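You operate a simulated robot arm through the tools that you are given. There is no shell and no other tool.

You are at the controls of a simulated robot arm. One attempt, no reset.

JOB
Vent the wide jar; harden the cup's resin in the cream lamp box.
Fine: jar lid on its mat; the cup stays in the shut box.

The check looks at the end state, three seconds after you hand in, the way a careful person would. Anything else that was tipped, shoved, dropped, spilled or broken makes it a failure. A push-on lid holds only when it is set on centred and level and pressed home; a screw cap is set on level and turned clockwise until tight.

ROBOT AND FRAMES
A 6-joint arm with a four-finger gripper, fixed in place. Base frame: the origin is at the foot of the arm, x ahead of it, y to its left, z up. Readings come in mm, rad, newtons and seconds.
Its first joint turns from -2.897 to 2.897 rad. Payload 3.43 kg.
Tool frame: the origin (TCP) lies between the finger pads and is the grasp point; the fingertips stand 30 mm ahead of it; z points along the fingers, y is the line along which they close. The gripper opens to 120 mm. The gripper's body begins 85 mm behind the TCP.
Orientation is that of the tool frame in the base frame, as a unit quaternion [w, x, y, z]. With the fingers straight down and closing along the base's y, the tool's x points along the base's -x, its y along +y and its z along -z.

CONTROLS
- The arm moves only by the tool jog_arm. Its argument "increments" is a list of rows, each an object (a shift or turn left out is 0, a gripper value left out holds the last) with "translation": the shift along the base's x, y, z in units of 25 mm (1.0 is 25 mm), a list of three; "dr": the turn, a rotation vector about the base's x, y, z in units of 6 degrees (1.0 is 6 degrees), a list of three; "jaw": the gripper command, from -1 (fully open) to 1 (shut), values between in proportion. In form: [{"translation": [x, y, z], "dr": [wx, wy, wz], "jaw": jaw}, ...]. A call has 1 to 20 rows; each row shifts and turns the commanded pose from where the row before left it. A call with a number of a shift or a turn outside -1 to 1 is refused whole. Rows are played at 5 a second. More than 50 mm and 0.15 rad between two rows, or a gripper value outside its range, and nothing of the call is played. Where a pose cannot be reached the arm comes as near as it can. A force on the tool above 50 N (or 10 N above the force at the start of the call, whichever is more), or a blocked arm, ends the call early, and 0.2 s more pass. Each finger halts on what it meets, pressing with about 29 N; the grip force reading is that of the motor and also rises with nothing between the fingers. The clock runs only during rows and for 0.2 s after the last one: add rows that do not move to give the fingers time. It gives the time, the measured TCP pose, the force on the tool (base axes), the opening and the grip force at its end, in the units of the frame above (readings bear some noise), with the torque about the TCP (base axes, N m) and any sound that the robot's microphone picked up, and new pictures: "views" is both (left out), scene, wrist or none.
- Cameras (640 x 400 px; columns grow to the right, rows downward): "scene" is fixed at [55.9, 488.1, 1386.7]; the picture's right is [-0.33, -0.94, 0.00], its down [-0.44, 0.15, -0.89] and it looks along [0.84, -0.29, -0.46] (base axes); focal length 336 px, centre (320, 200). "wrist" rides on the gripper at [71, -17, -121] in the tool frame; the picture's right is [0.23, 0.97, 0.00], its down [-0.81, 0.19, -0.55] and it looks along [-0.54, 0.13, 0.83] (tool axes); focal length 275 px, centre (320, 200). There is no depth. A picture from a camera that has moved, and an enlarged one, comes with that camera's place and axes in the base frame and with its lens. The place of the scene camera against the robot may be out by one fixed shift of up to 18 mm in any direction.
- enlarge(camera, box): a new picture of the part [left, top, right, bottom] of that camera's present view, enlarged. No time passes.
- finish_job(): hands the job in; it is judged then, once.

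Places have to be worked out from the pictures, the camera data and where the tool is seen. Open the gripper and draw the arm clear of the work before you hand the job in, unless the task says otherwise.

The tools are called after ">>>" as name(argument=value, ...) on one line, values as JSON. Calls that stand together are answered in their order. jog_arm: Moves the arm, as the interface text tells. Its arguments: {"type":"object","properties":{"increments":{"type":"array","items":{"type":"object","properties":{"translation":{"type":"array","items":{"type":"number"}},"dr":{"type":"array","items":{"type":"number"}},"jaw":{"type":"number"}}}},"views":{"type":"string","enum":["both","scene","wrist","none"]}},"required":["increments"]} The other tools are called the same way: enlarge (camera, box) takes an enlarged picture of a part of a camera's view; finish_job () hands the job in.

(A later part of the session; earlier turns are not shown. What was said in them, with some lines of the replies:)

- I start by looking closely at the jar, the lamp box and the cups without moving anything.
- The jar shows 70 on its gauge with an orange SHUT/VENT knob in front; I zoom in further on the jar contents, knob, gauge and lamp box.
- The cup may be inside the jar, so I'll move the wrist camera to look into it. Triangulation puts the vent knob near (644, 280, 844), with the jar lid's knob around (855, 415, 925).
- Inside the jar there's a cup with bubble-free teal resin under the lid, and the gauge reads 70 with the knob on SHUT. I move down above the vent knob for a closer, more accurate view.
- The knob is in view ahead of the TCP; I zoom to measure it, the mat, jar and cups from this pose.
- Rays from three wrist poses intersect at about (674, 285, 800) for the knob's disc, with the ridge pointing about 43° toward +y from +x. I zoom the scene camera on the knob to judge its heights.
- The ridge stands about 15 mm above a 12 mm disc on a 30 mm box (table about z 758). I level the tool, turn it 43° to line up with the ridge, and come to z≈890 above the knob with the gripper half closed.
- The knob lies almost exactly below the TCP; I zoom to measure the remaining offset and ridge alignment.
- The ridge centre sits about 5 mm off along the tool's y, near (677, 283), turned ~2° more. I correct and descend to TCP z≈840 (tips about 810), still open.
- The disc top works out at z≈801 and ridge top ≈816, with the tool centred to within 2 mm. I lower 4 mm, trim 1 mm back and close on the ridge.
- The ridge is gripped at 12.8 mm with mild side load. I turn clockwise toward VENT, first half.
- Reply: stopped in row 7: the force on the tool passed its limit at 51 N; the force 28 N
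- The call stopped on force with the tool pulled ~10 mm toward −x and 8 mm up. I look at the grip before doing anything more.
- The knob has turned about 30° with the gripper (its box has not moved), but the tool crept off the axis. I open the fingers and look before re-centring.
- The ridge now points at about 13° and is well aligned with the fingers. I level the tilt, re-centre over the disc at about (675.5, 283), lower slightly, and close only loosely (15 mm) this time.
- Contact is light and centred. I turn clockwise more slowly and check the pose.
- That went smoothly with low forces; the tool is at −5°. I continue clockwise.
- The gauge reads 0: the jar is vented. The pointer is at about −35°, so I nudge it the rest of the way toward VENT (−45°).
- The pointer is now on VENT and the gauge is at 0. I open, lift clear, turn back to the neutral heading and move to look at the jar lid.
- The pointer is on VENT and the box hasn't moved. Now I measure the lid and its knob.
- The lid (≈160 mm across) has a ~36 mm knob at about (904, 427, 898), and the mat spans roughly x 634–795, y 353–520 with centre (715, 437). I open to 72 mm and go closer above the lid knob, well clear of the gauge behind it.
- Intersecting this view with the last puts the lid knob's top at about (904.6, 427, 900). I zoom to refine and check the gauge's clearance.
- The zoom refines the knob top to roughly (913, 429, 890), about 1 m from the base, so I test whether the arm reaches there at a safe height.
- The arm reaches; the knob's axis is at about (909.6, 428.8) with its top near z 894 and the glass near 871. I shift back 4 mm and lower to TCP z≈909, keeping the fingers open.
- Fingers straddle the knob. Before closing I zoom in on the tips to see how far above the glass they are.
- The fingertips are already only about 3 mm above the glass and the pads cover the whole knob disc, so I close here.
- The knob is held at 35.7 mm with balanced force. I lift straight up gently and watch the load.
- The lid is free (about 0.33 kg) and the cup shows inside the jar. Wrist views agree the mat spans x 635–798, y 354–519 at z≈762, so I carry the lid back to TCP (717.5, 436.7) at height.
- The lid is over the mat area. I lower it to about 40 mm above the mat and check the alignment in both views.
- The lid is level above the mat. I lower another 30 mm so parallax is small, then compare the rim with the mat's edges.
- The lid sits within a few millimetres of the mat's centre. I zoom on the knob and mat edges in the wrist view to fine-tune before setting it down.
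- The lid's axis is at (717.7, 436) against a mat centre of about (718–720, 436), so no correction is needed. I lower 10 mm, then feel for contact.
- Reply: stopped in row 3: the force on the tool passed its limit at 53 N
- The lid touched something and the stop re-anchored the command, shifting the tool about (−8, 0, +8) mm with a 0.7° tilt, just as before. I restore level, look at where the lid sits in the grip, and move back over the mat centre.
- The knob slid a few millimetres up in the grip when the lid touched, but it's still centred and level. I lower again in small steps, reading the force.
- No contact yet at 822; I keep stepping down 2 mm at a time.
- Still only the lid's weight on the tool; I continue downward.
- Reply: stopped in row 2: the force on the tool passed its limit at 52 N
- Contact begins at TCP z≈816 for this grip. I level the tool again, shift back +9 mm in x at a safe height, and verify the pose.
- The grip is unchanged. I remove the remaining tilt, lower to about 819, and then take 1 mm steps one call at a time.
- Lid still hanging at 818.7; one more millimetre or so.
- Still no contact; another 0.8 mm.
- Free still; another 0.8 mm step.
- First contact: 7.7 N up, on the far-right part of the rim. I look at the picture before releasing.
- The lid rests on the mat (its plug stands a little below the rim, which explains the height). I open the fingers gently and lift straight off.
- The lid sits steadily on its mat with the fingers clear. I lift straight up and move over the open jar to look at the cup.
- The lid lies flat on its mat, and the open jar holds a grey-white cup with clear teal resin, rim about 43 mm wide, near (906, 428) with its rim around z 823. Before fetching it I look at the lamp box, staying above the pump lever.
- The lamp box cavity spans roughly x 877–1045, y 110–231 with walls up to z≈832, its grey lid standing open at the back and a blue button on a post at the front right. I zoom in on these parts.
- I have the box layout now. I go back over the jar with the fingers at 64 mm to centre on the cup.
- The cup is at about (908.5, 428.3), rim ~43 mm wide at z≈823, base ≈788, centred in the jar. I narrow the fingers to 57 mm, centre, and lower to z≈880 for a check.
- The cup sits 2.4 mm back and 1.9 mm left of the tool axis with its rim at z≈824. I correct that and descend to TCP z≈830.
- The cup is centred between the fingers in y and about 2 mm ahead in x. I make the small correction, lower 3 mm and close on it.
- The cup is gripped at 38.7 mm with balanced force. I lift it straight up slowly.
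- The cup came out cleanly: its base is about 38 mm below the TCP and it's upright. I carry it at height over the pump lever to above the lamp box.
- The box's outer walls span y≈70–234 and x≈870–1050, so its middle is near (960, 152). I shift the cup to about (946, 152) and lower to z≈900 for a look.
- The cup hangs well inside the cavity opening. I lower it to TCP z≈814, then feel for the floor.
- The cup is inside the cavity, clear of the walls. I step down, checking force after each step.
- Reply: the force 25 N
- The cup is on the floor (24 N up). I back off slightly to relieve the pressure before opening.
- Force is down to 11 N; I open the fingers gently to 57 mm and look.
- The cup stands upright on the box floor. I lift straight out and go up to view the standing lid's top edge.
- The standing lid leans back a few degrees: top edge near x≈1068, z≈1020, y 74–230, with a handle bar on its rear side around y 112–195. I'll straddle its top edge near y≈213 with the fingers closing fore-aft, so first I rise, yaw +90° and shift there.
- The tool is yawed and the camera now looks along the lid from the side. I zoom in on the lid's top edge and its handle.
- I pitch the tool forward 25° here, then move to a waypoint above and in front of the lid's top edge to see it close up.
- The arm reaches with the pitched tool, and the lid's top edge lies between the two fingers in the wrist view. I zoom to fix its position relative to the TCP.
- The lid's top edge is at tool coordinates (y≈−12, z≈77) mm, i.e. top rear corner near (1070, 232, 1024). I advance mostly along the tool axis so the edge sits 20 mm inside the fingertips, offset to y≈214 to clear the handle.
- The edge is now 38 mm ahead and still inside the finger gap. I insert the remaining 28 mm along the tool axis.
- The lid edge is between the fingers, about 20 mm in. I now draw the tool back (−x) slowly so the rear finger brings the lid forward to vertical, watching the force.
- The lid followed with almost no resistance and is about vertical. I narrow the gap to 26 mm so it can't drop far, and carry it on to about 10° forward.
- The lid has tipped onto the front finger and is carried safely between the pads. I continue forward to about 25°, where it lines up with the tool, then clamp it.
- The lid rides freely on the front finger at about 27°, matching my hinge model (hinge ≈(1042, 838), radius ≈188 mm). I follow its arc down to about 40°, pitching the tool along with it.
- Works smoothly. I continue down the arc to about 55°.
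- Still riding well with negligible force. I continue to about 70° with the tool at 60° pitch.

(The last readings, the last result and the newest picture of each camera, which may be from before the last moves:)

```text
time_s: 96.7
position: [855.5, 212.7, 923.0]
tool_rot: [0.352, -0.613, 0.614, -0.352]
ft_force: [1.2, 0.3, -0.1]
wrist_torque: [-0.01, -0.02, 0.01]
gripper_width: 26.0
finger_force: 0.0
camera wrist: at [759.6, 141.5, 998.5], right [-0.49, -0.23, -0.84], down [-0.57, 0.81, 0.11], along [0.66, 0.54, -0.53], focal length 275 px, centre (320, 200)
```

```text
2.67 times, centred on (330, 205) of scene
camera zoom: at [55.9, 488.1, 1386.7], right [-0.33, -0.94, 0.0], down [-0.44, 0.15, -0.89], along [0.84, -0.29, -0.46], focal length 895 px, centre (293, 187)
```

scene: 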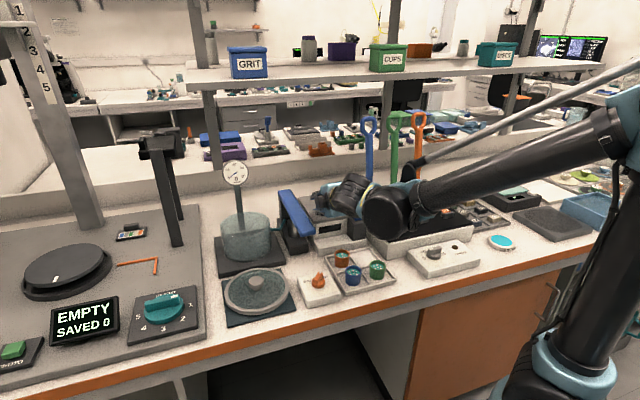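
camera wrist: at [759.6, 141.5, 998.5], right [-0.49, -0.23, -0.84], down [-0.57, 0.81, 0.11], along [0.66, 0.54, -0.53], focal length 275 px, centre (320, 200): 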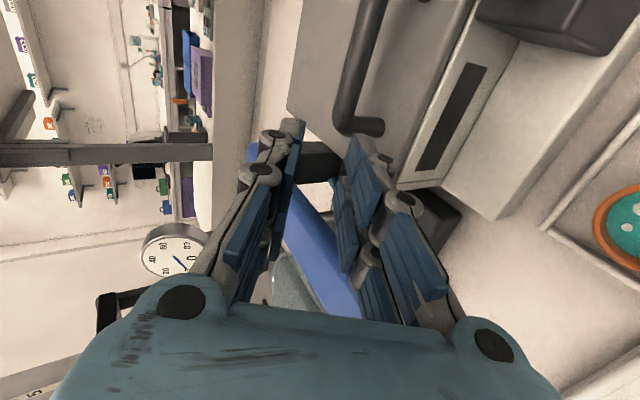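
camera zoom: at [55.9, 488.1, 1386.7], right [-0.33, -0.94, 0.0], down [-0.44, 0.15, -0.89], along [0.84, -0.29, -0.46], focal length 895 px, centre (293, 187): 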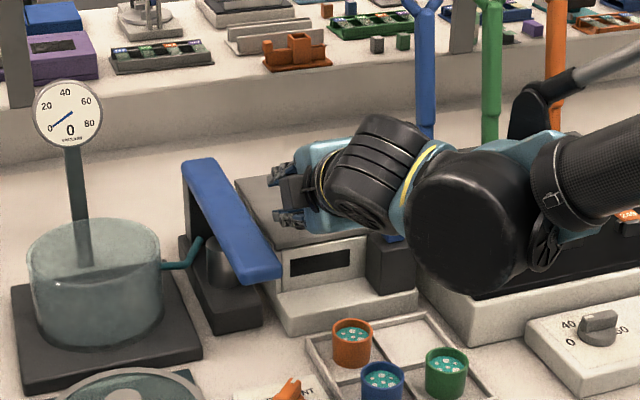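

The lid has slipped off the finger and lies closed on the box, handle on top. I back the tool away up and out, then bring it upright.

>>> jog_arm(increments=[{"translation": [-0.4, 0, 0.5]}, {"translation": [-0.4, 0, 0.9]}, {"translation": [-0.4, 0, 1]}, {"translation": [-0.2, -0.2, 1]}, {"translation": [0, -0.3, 0.8], "dr": [0, 1, 0]}, {"translation": [0, -0.3, 0.5], "dr": [0, 1, 0]}, {"translation": [0, -0.3, 0.4], "dr": [0, 1, 0]}, {"translation": [0, -0.3, 0.4], "dr": [0, 1, 0]}, {"translation": [0, -0.3, 0.3], "dr": [0, 1, 0]}, {"translation": [0, -0.3, 0.3], "dr": [0, 1, 0]}, {"translation": [0, -0.3, 0.2], "dr": [0, 1, 0]}, {"translation": [0, -0.3, 0], "dr": [0, 1, 0]}, {"translation": [0, 0, 0], "dr": [0, 1, 0]}, {"translation": [0, 0, 0], "dr": [0, 1, 0]}, {"translation": [0, 0, 0]}, {"translation": [0, 0, 0]}])

>>> enlarge(camera="scene", box=[270, 130, 390, 280])

```text
time_s: 100.1
position: [821.1, 151.0, 1081.9]
tool_rot: [0.003, 0.707, -0.707, -0.003]
ft_force: [0.1, 0.1, -0.4]
wrist_torque: [0.01, 0.0, 0.0]
gripper_width: 26.1
finger_force: 0.0
camera wrist: at [837.8, 80.3, 1202.0], right [-0.97, -0.23, 0.01], down [-0.19, 0.81, 0.55], along [-0.13, 0.54, -0.83], focal length 275 px, centre (320, 200)
```

scene: 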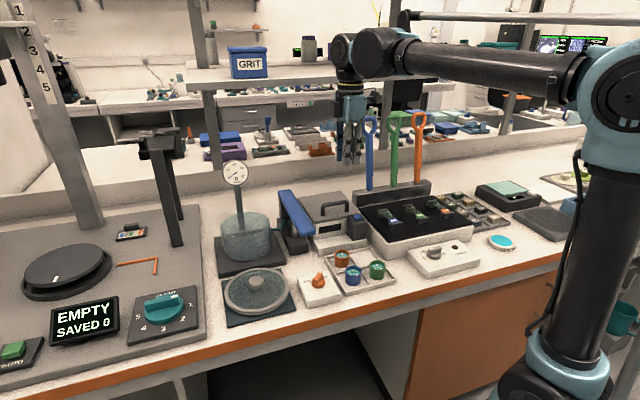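
wrist: 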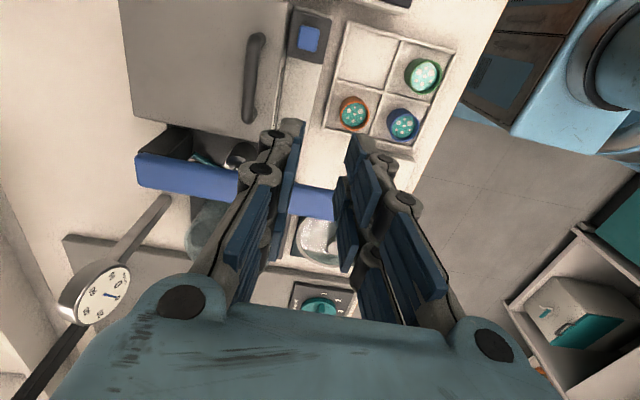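

```text
2.67 times, centred on (330, 205) of scene
camera zoom: at [55.9, 488.1, 1386.7], right [-0.33, -0.94, 0.0], down [-0.44, 0.15, -0.89], along [0.84, -0.29, -0.46], focal length 895 px, centre (293, 187)
```

zoom: 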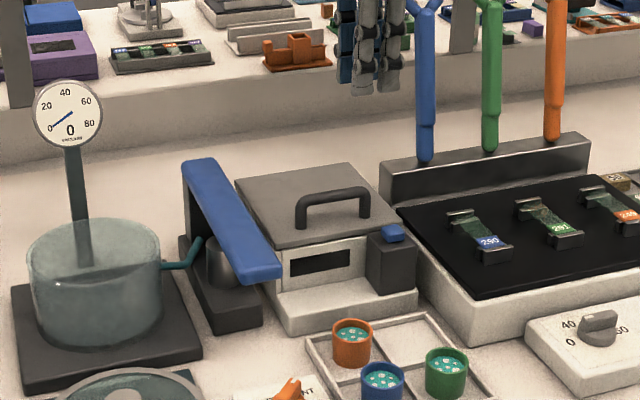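

The lid is shut flat with its handle on top and the display is dark. Next is the blue lamp button; I zoom to locate it.

>>> enlarge(camera="wrist", box=[230, 0, 370, 110])

>>> enlarge(camera="scene", box=[305, 205, 375, 260])

```text
3.64 times, centred on (300, 55) of wrist
camera zoom: at [837.8, 80.3, 1202.0], right [-0.97, -0.23, 0.01], down [-0.19, 0.81, 0.55], along [-0.13, 0.54, -0.83], focal length 1001 px, centre (393, 727)
```

zoom: 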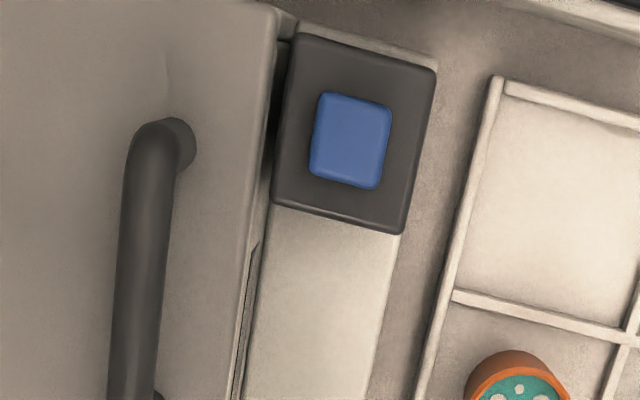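

```text
7.27 times, centred on (340, 232) of scene
camera zoom: at [55.9, 488.1, 1386.7], right [-0.33, -0.94, 0.0], down [-0.44, 0.15, -0.89], along [0.84, -0.29, -0.46], focal length 2441 px, centre (174, -36)
```

zoom: 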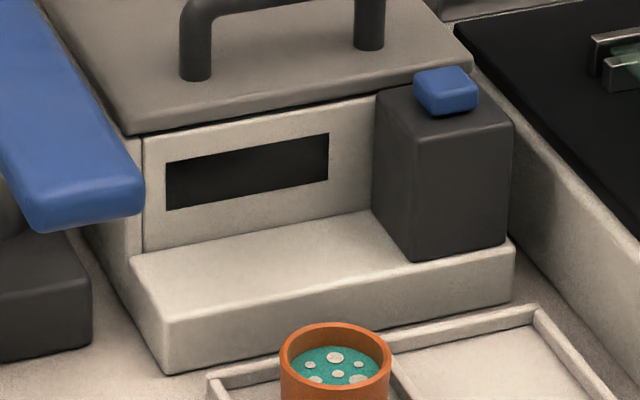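

The button's top is at about (846, 101, 858). I close the fingers and move above it to TCP z≈925 for a check.

>>> jog_arm(increments=[{"translation": [0.2, -0.4, 0], "jaw": 1}, {"translation": [0.2, -0.4, -0.5]}, {"translation": [0.2, -0.4, -0.9]}, {"translation": [0.2, -0.4, -0.9]}, {"translation": [0.2, -0.4, -0.9]}, {"translation": [0, 0, -0.9]}, {"translation": [0, 0, -0.9]}, {"translation": [0, 0, -0.9]}, {"translation": [0, 0, -0.4]}, {"translation": [0, 0, 0]}, {"translation": [0, 0, 0]}])

>>> enlarge(camera="wrist", box=[220, 60, 420, 220])

>>> enlarge(camera="scene", box=[305, 160, 385, 260])

```text
time_s: 102.5
position: [847.1, 100.9, 923.6]
tool_rot: [0.003, 0.707, -0.707, -0.003]
ft_force: [-0.2, 0.3, 0.7]
wrist_torque: [0.0, 0.01, -0.02]
gripper_width: 0.0
finger_force: 29.0
camera wrist: at [863.0, 30.1, 1043.8], right [-0.97, -0.23, 0.01], down [-0.19, 0.81, 0.55], along [-0.13, 0.54, -0.83], focal length 275 px, centre (320, 200)
```

scene: 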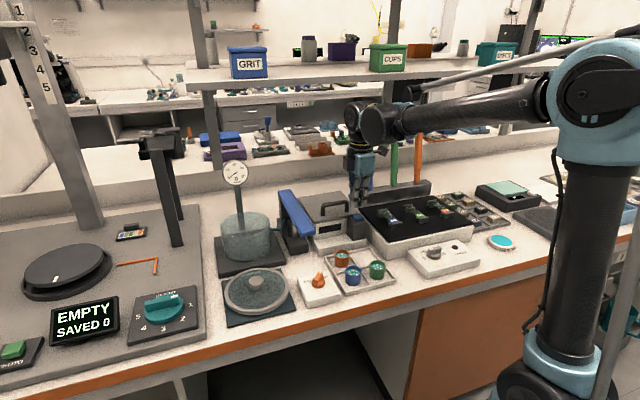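
wrist: 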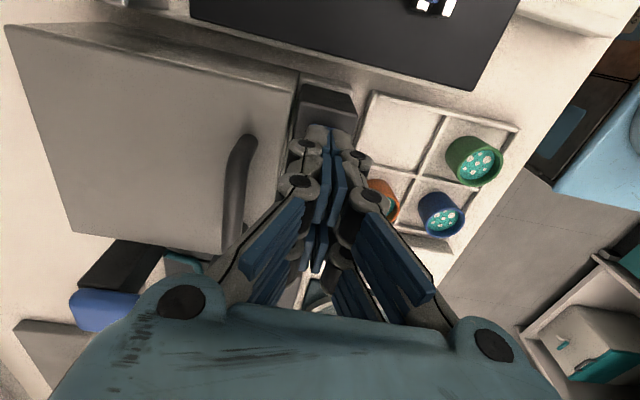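

```text
2.50 times, centred on (320, 140) of wrist
camera zoom: at [863.0, 30.1, 1043.8], right [-0.97, -0.23, 0.01], down [-0.19, 0.81, 0.55], along [-0.13, 0.54, -0.83], focal length 688 px, centre (320, 350)
```

zoom: 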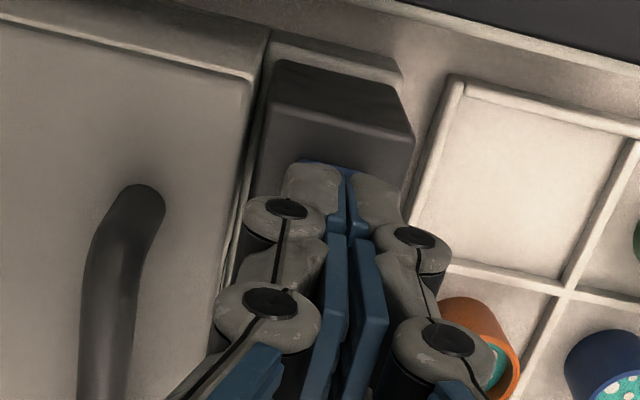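

```text
4.00 times, centred on (345, 210) of scene
camera zoom: at [55.9, 488.1, 1386.7], right [-0.33, -0.94, 0.0], down [-0.44, 0.15, -0.89], along [0.84, -0.29, -0.46], focal length 1343 px, centre (220, 160)
```

zoom: 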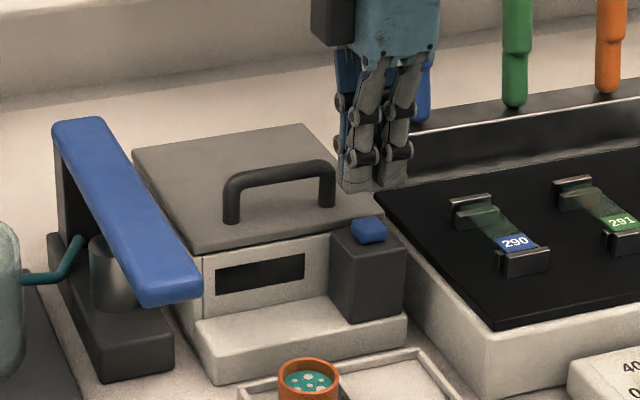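

The closed fingertips are lined up over the blue button. I lower to about 6 mm above it and look again.

>>> jog_arm(increments=[{"translation": [0, 0, -0.4]}, {"translation": [0, 0, -0.4]}, {"translation": [0, 0, 0]}, {"translation": [0, 0, 0]}])

>>> enlarge(camera="wrist", box=[260, 80, 400, 190])

>>> enlarge(camera="scene", box=[325, 190, 385, 240])

```text
time_s: 103.5
position: [844.2, 101.5, 903.9]
tool_rot: [-0.002, -0.707, 0.707, 0.003]
ft_force: [0.0, -0.4, 0.3]
wrist_torque: [0.01, -0.02, -0.01]
gripper_width: 0.0
finger_force: 29.0
camera wrist: at [861.5, 30.0, 1023.6], right [-0.97, -0.23, 0.01], down [-0.19, 0.81, 0.55], along [-0.13, 0.54, -0.83], focal length 275 px, centre (320, 200)
```

scene: 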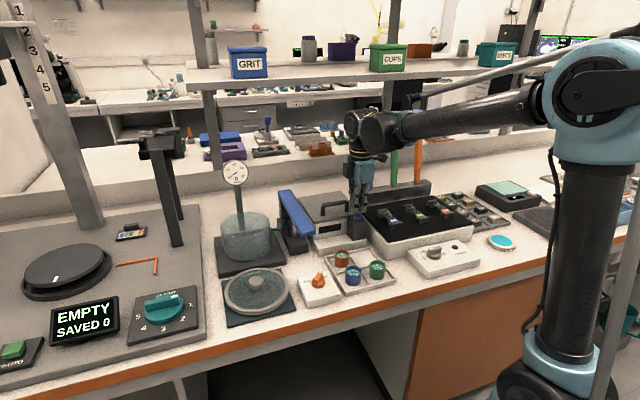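
wrist: 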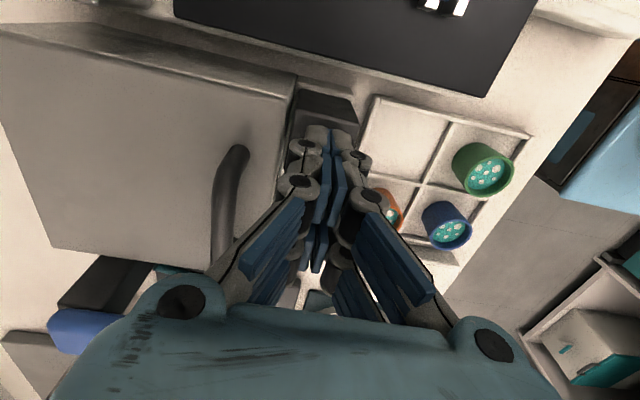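

```text
3.64 times, centred on (330, 135) of wrist
camera zoom: at [861.5, 30.0, 1023.6], right [-0.97, -0.23, 0.01], down [-0.19, 0.81, 0.55], along [-0.13, 0.54, -0.83], focal length 1001 px, centre (284, 436)
```

zoom: 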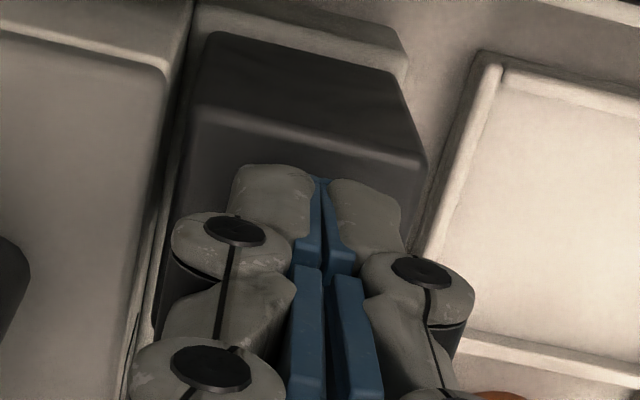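

```text
8.00 times, centred on (355, 215) of scene
camera zoom: at [55.9, 488.1, 1386.7], right [-0.33, -0.94, 0.0], down [-0.44, 0.15, -0.89], along [0.84, -0.29, -0.46], focal length 2685 px, centre (40, 80)
```

zoom: 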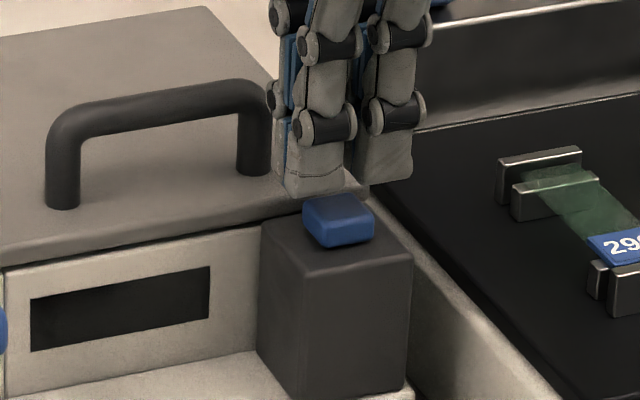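

The post spans x 824–865, y 80–120 with the button at its centre, so the tips are aligned. I lower in small steps until it presses.

>>> jog_arm(increments=[{"translation": [0, 0, -0.16]}, {"translation": [0, 0, -0.16]}, {"translation": [0, 0, 0]}], views="none")

```text
time_s: 104.3
position: [844.4, 101.1, 896.7]
tool_rot: [-0.002, -0.706, 0.708, 0.003]
ft_force: [-0.4, -0.1, 0.0]
wrist_torque: [-0.04, 0.01, -0.02]
gripper_width: 0.0
finger_force: 28.8
```

No contact yet at tip height 867; I go on in 3 mm steps.

>>> jog_arm(increments=[{"translation": [0, 0, -0.12]}, {"translation": [0, 0, 0]}, {"translation": [0, 0, 0]}], views="none")

```text
time_s: 105.1
position: [845.0, 100.0, 891.2]
tool_rot: [-0.002, -0.707, 0.707, 0.002]
ft_force: [-0.5, 0.2, 0.2]
wrist_torque: [0.02, -0.01, 0.01]
gripper_width: 0.3
finger_force: 28.9
```

Still free at tip height ~862; another small step.

>>> jog_arm(increments=[{"translation": [0, 0, -0.08]}, {"translation": [0, 0, 0]}, {"translation": [0, 0, 0]}], views="none")

```text
time_s: 105.9
position: [845.8, 101.2, 890.4]
tool_rot: [0.003, 0.707, -0.707, -0.003]
ft_force: [0.0, -0.3, 0.2]
wrist_torque: [-0.05, -0.02, -0.01]
gripper_width: 0.0
finger_force: 33.4
```

Free at ~860; continuing down 2 mm.

>>> jog_arm(increments=[{"translation": [0, 0, -0.08]}, {"translation": [0, 0, 0]}, {"translation": [0, 0, 0]}], views="scene")

>>> enlarge(camera="scene", box=[305, 200, 385, 260])

```text
time_s: 106.7
position: [845.6, 101.8, 888.8]
tool_rot: [0.002, 0.707, -0.707, -0.003]
ft_force: [1.2, -0.8, 0.2]
wrist_torque: [-0.01, 0.0, 0.02]
gripper_width: 6.1
finger_force: 33.5
heard: click
```

scene: 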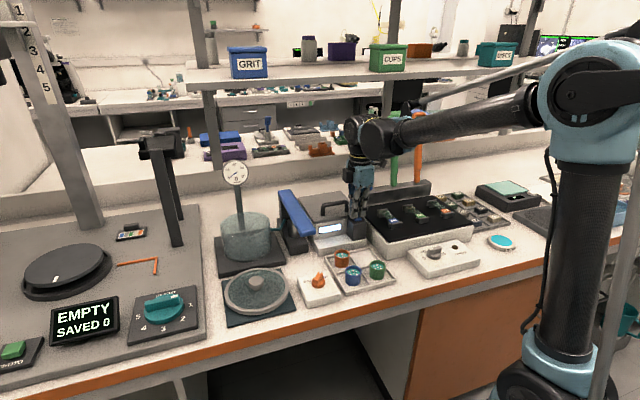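

```text
6.67 times, centred on (345, 230) of scene
camera zoom: at [55.9, 488.1, 1386.7], right [-0.33, -0.94, 0.0], down [-0.44, 0.15, -0.89], along [0.84, -0.29, -0.46], focal length 2238 px, centre (153, 0)
```

zoom: 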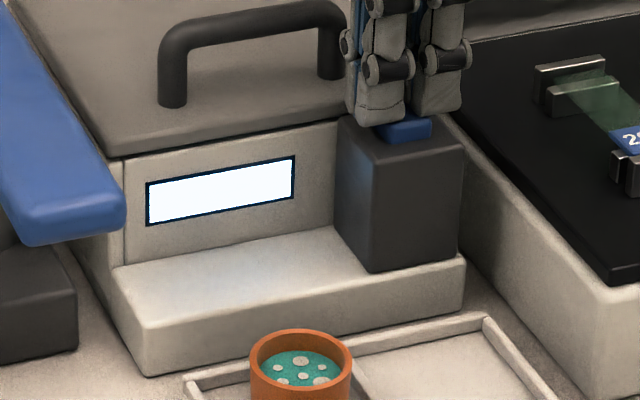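

A click was heard and the box's window is glowing: the lamp is on. I raise off the button and watch whether it stays lit.

>>> jog_arm(increments=[{"translation": [0, 0, 0.3]}, {"translation": [0, 0, 0.8]}, {"translation": [0, 0, 1]}, {"translation": [0, 0, 1]}, {"translation": [-0.3, 0, 1]}, {"translation": [-0.5, 0, 1]}, {"translation": [-0.5, 0, 1]}, {"translation": [0, 0, 0]}])

>>> enlarge(camera="scene", box=[290, 190, 390, 270])

```text
time_s: 108.5
position: [811.0, 100.4, 1039.9]
tool_rot: [-0.002, -0.706, 0.708, 0.003]
ft_force: [0.6, 0.2, -0.8]
wrist_torque: [0.03, -0.03, 0.02]
gripper_width: 0.0
finger_force: 33.4
camera wrist: at [827.1, 29.7, 1160.5], right [-0.97, -0.23, 0.01], down [-0.19, 0.81, 0.55], along [-0.13, 0.54, -0.83], focal length 275 px, centre (320, 200)
```

scene: 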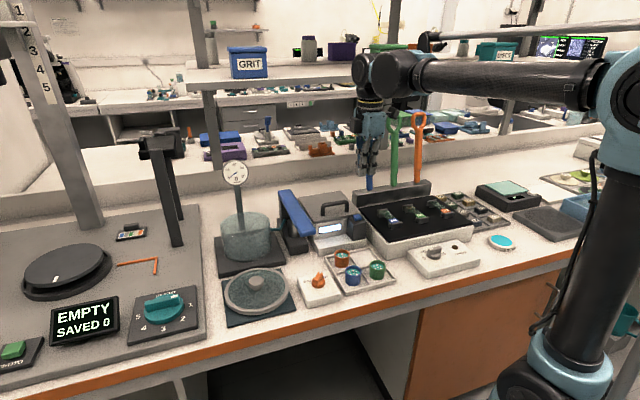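
wrist: 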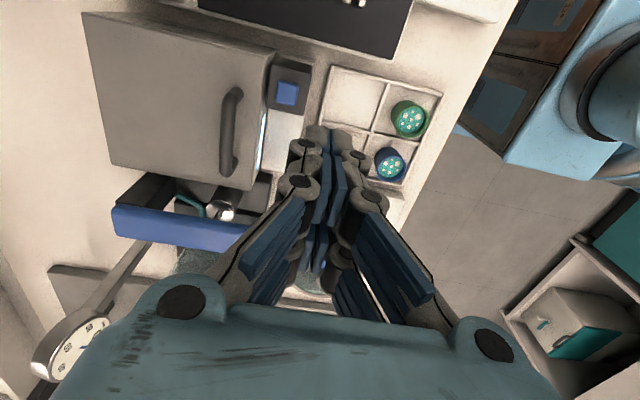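

```text
5.00 times, centred on (340, 230) of scene
camera zoom: at [55.9, 488.1, 1386.7], right [-0.33, -0.94, 0.0], down [-0.44, 0.15, -0.89], along [0.84, -0.29, -0.46], focal length 1678 px, centre (220, 50)
```

zoom: 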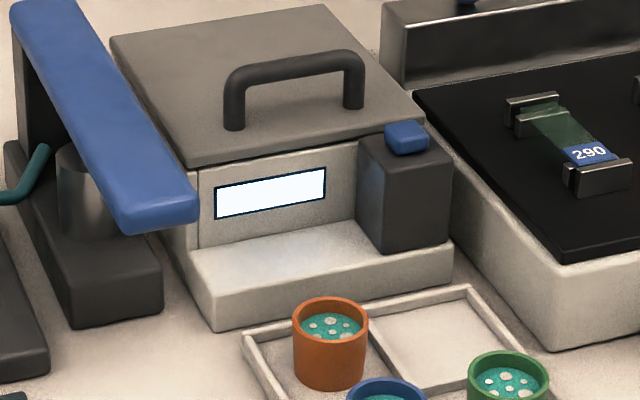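

The lamp stays lit on its own. While it runs I open the gripper, turn back to the neutral heading and draw the arm clear, then keep watching the lamp.

>>> jog_arm(increments=[{"translation": [-0.8, 0, 0.6], "jaw": 0.5}, {"translation": [-0.9, 0, 0.6], "dr": [0, 0, -1], "jaw": 0}, {"translation": [-0.9, 0.1, 0.6], "dr": [0, 0, -1]}, {"translation": [-0.9, 0.2, 0.6], "dr": [0, 0, -1]}, {"translation": [-0.9, 0.3, 0.6], "dr": [0, 0, -1]}, {"translation": [-0.9, 0.3, 0.6], "dr": [0, 0, -1]}, {"translation": [-0.9, 0.3, 0.6], "dr": [0, 0, -1]}, {"translation": [-0.9, 0.3, 0.6], "dr": [0, 0, -1]}, {"translation": [-0.9, 0.3, 0.4], "dr": [0, 0, -1]}, {"translation": [-0.9, 0.3, 0.2], "dr": [0, 0, -1]}, {"translation": [-0.9, 0.3, 0], "dr": [0, 0, -1]}, {"translation": [-0.9, 0.3, 0], "dr": [0, 0, -1]}, {"translation": [-0.9, 0.3, 0], "dr": [0, 0, -1]}, {"translation": [-0.9, 0.3, 0], "dr": [0, 0, -1]}, {"translation": [-0.9, 0.3, 0], "dr": [0, 0, -1]}, {"translation": [-0.5, 0.3, 0], "dr": [0, 0, -1]}, {"jaw": -1}, {"translation": [0, 0, 0]}, {"translation": [0, 0, 0]}])

>>> enlarge(camera="scene", box=[290, 190, 390, 270])

```text
time_s: 112.5
position: [466.6, 195.7, 1174.9]
tool_rot: [-0.001, 0.001, 1.0, 0.003]
ft_force: [-0.2, -0.2, -0.6]
wrist_torque: [-0.01, 0.0, 0.01]
gripper_width: 119.8
finger_force: 0.0
camera wrist: at [394.6, 178.5, 1295.4], right [-0.23, 0.97, 0.01], down [0.81, 0.19, 0.55], along [0.54, 0.13, -0.83], focal length 275 px, centre (320, 200)
```

scene: 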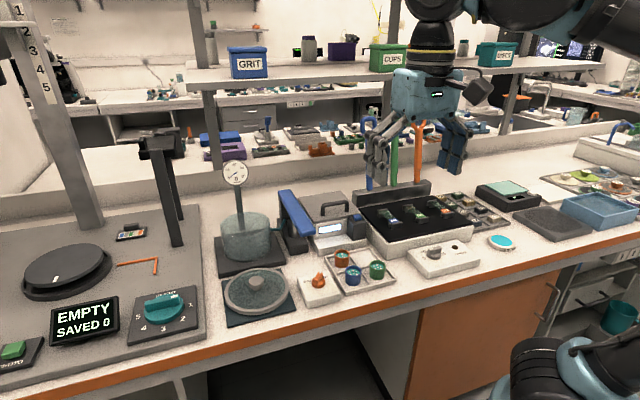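
wrist: 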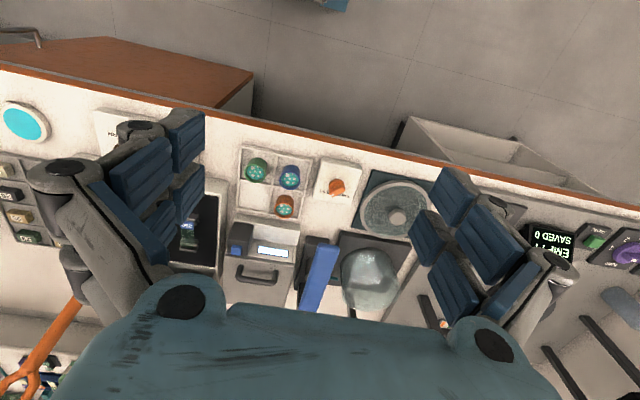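

```text
5.00 times, centred on (340, 230) of scene
camera zoom: at [55.9, 488.1, 1386.7], right [-0.33, -0.94, 0.0], down [-0.44, 0.15, -0.89], along [0.84, -0.29, -0.46], focal length 1678 px, centre (220, 50)
```

zoom: 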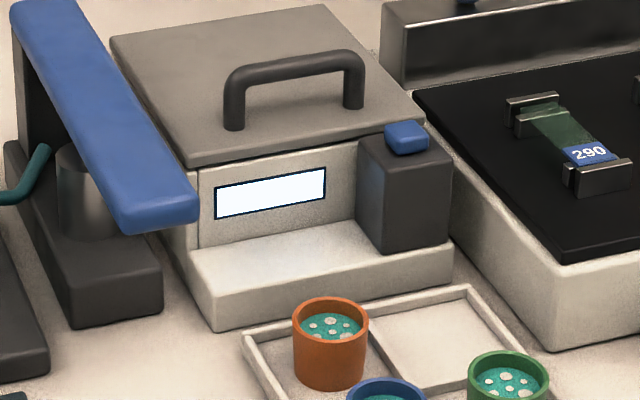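

The arm is clear and open, and the lamp still glows (about 6 s so far). I wait without moving and check again.

>>> jog_arm(increments=[{}, {}, {}, {}, {}, {}, {}, {}, {}, {}, {}, {}, {}, {}, {}, {}, {}, {}, {}, {}], views="scene")

>>> enlarge(camera="scene", box=[290, 190, 390, 270])

```text
time_s: 116.7
position: [467.1, 196.7, 1175.6]
tool_rot: [-0.001, 0.0, 1.0, 0.004]
ft_force: [0.8, 0.8, 0.1]
wrist_torque: [0.01, 0.0, -0.01]
gripper_width: 119.7
finger_force: 0.0
```

scene: 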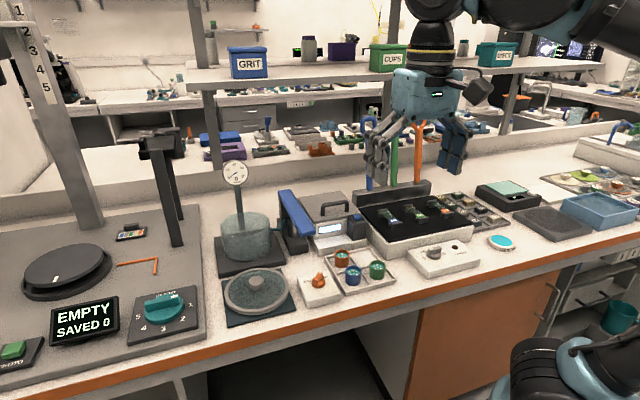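

```text
5.00 times, centred on (340, 230) of scene
camera zoom: at [55.9, 488.1, 1386.7], right [-0.33, -0.94, 0.0], down [-0.44, 0.15, -0.89], along [0.84, -0.29, -0.46], focal length 1678 px, centre (220, 50)
```

zoom: 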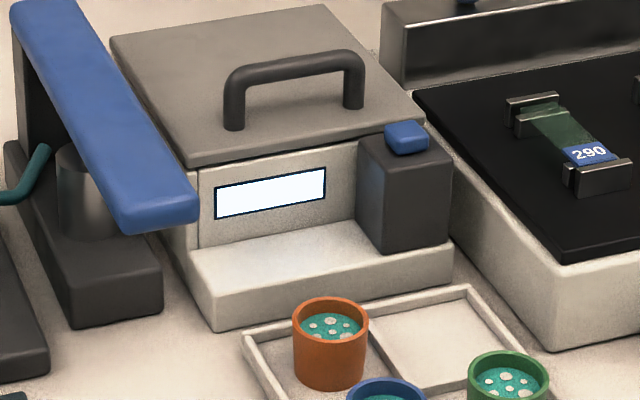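

Still lit after about 10 s; I keep waiting and listening.

>>> jog_arm(increments=[{}, {}, {}, {}, {}, {}, {}, {}, {}, {}, {}, {}, {}, {}, {}, {}, {}, {}, {}, {}], views="none")

>>> jog_arm(increments=[{}, {}, {}, {}, {}, {}, {}, {}, {}, {}, {}, {}, {}, {}, {}, {}, {}, {}, {}, {}], views="scene")

>>> enlarge(camera="scene", box=[290, 190, 390, 270])

```text
time_s: 120.9
position: [466.6, 196.7, 1175.9]
tool_rot: [-0.001, 0.0, 1.0, 0.003]
ft_force: [-0.5, 0.5, -0.1]
wrist_torque: [0.0, 0.0, -0.02]
gripper_width: 120.2
finger_force: 0.1
```

```text
time_s: 125.1
position: [466.7, 195.7, 1175.5]
tool_rot: [-0.001, 0.0, 1.0, 0.003]
ft_force: [0.1, 0.5, 0.5]
wrist_torque: [0.02, 0.01, -0.02]
gripper_width: 120.2
finger_force: 0.0
```

scene: 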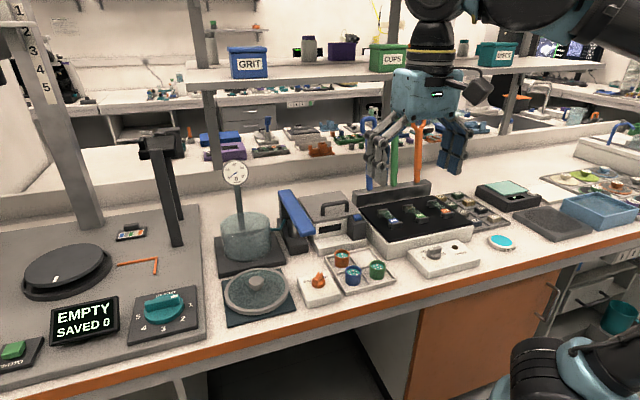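

```text
5.00 times, centred on (340, 230) of scene
camera zoom: at [55.9, 488.1, 1386.7], right [-0.33, -0.94, 0.0], down [-0.44, 0.15, -0.89], along [0.84, -0.29, -0.46], focal length 1678 px, centre (220, 50)
```

zoom: 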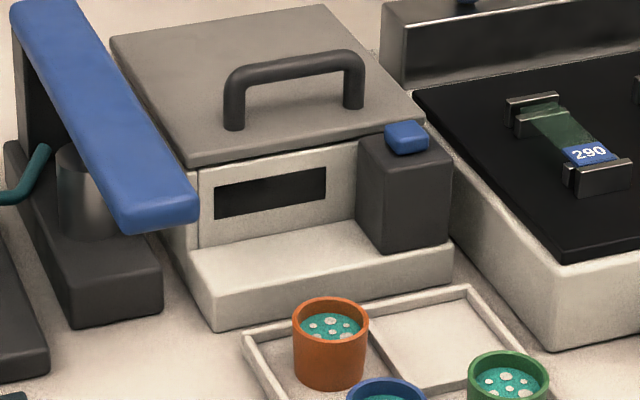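

The lamp has finished its cycle and gone off with the box shut. I make a last check of the lid on its mat, the gauge, the vent knob and the surroundings.

>>> enlarge(camera="scene", box=[200, 150, 350, 335])

>>> enlarge(camera="wrist", box=[210, 130, 450, 320])

```text
2.16 times, centred on (275, 242) of scene
camera zoom: at [55.9, 488.1, 1386.7], right [-0.33, -0.94, 0.0], down [-0.44, 0.15, -0.89], along [0.84, -0.29, -0.46], focal length 726 px, centre (417, 108)
```

zoom: 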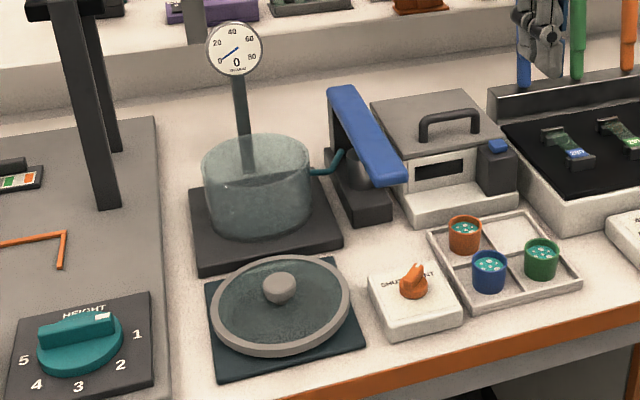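

```text
2.11 times, centred on (330, 225) of wrist
camera zoom: at [394.7, 178.4, 1295.4], right [-0.23, 0.97, 0.01], down [0.81, 0.19, 0.55], along [0.54, 0.13, -0.83], focal length 580 px, centre (299, 147)
```

zoom: 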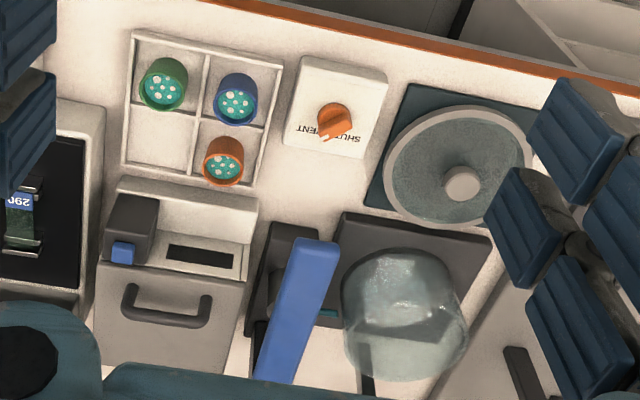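

The jar is vented: the gauge reads 0 and the knob points to VENT. Its lid lies flat on the mat. The cup is in the shut lamp box with the lamp cycle finished, nothing else has moved, and the arm is clear with the gripper open, so I hand in.

>>> finish_job()

```text
The job is handed in.
```

I vented the jar, put its lid on the mat, and ran the cup through a full lamp cycle. The cup is still in the shut box, and I've handed the job in.

- **Jar:** I turned the knob from SHUT to VENT and the gauge fell from 70 to 0. The lid lies flat on its mat. The knob slid a few millimetres in the grip when the lid first touched down, and contact stopped the arm twice before I set it down gently.
- **Cup:** I took the cup of bubble-free resin out of the jar. I left the orange, blue and green cups in the tray alone, because the jar's cup was the one the job seemed to mean. It stands upright on the lamp box floor.
- **Lamp box:** The lid dropped the last part of the way on its own, and it lies flat and closed. I pressed the blue button, heard a click, and saw the window light up. It was still lit about 10 seconds later and had gone dark by about 18 seconds. I can't see the resin with the lid down, so I'm relying on the finished cycle for it being hardened.

In the final pictures nothing else looked moved or spilled. The arm is clear with the gripper open.
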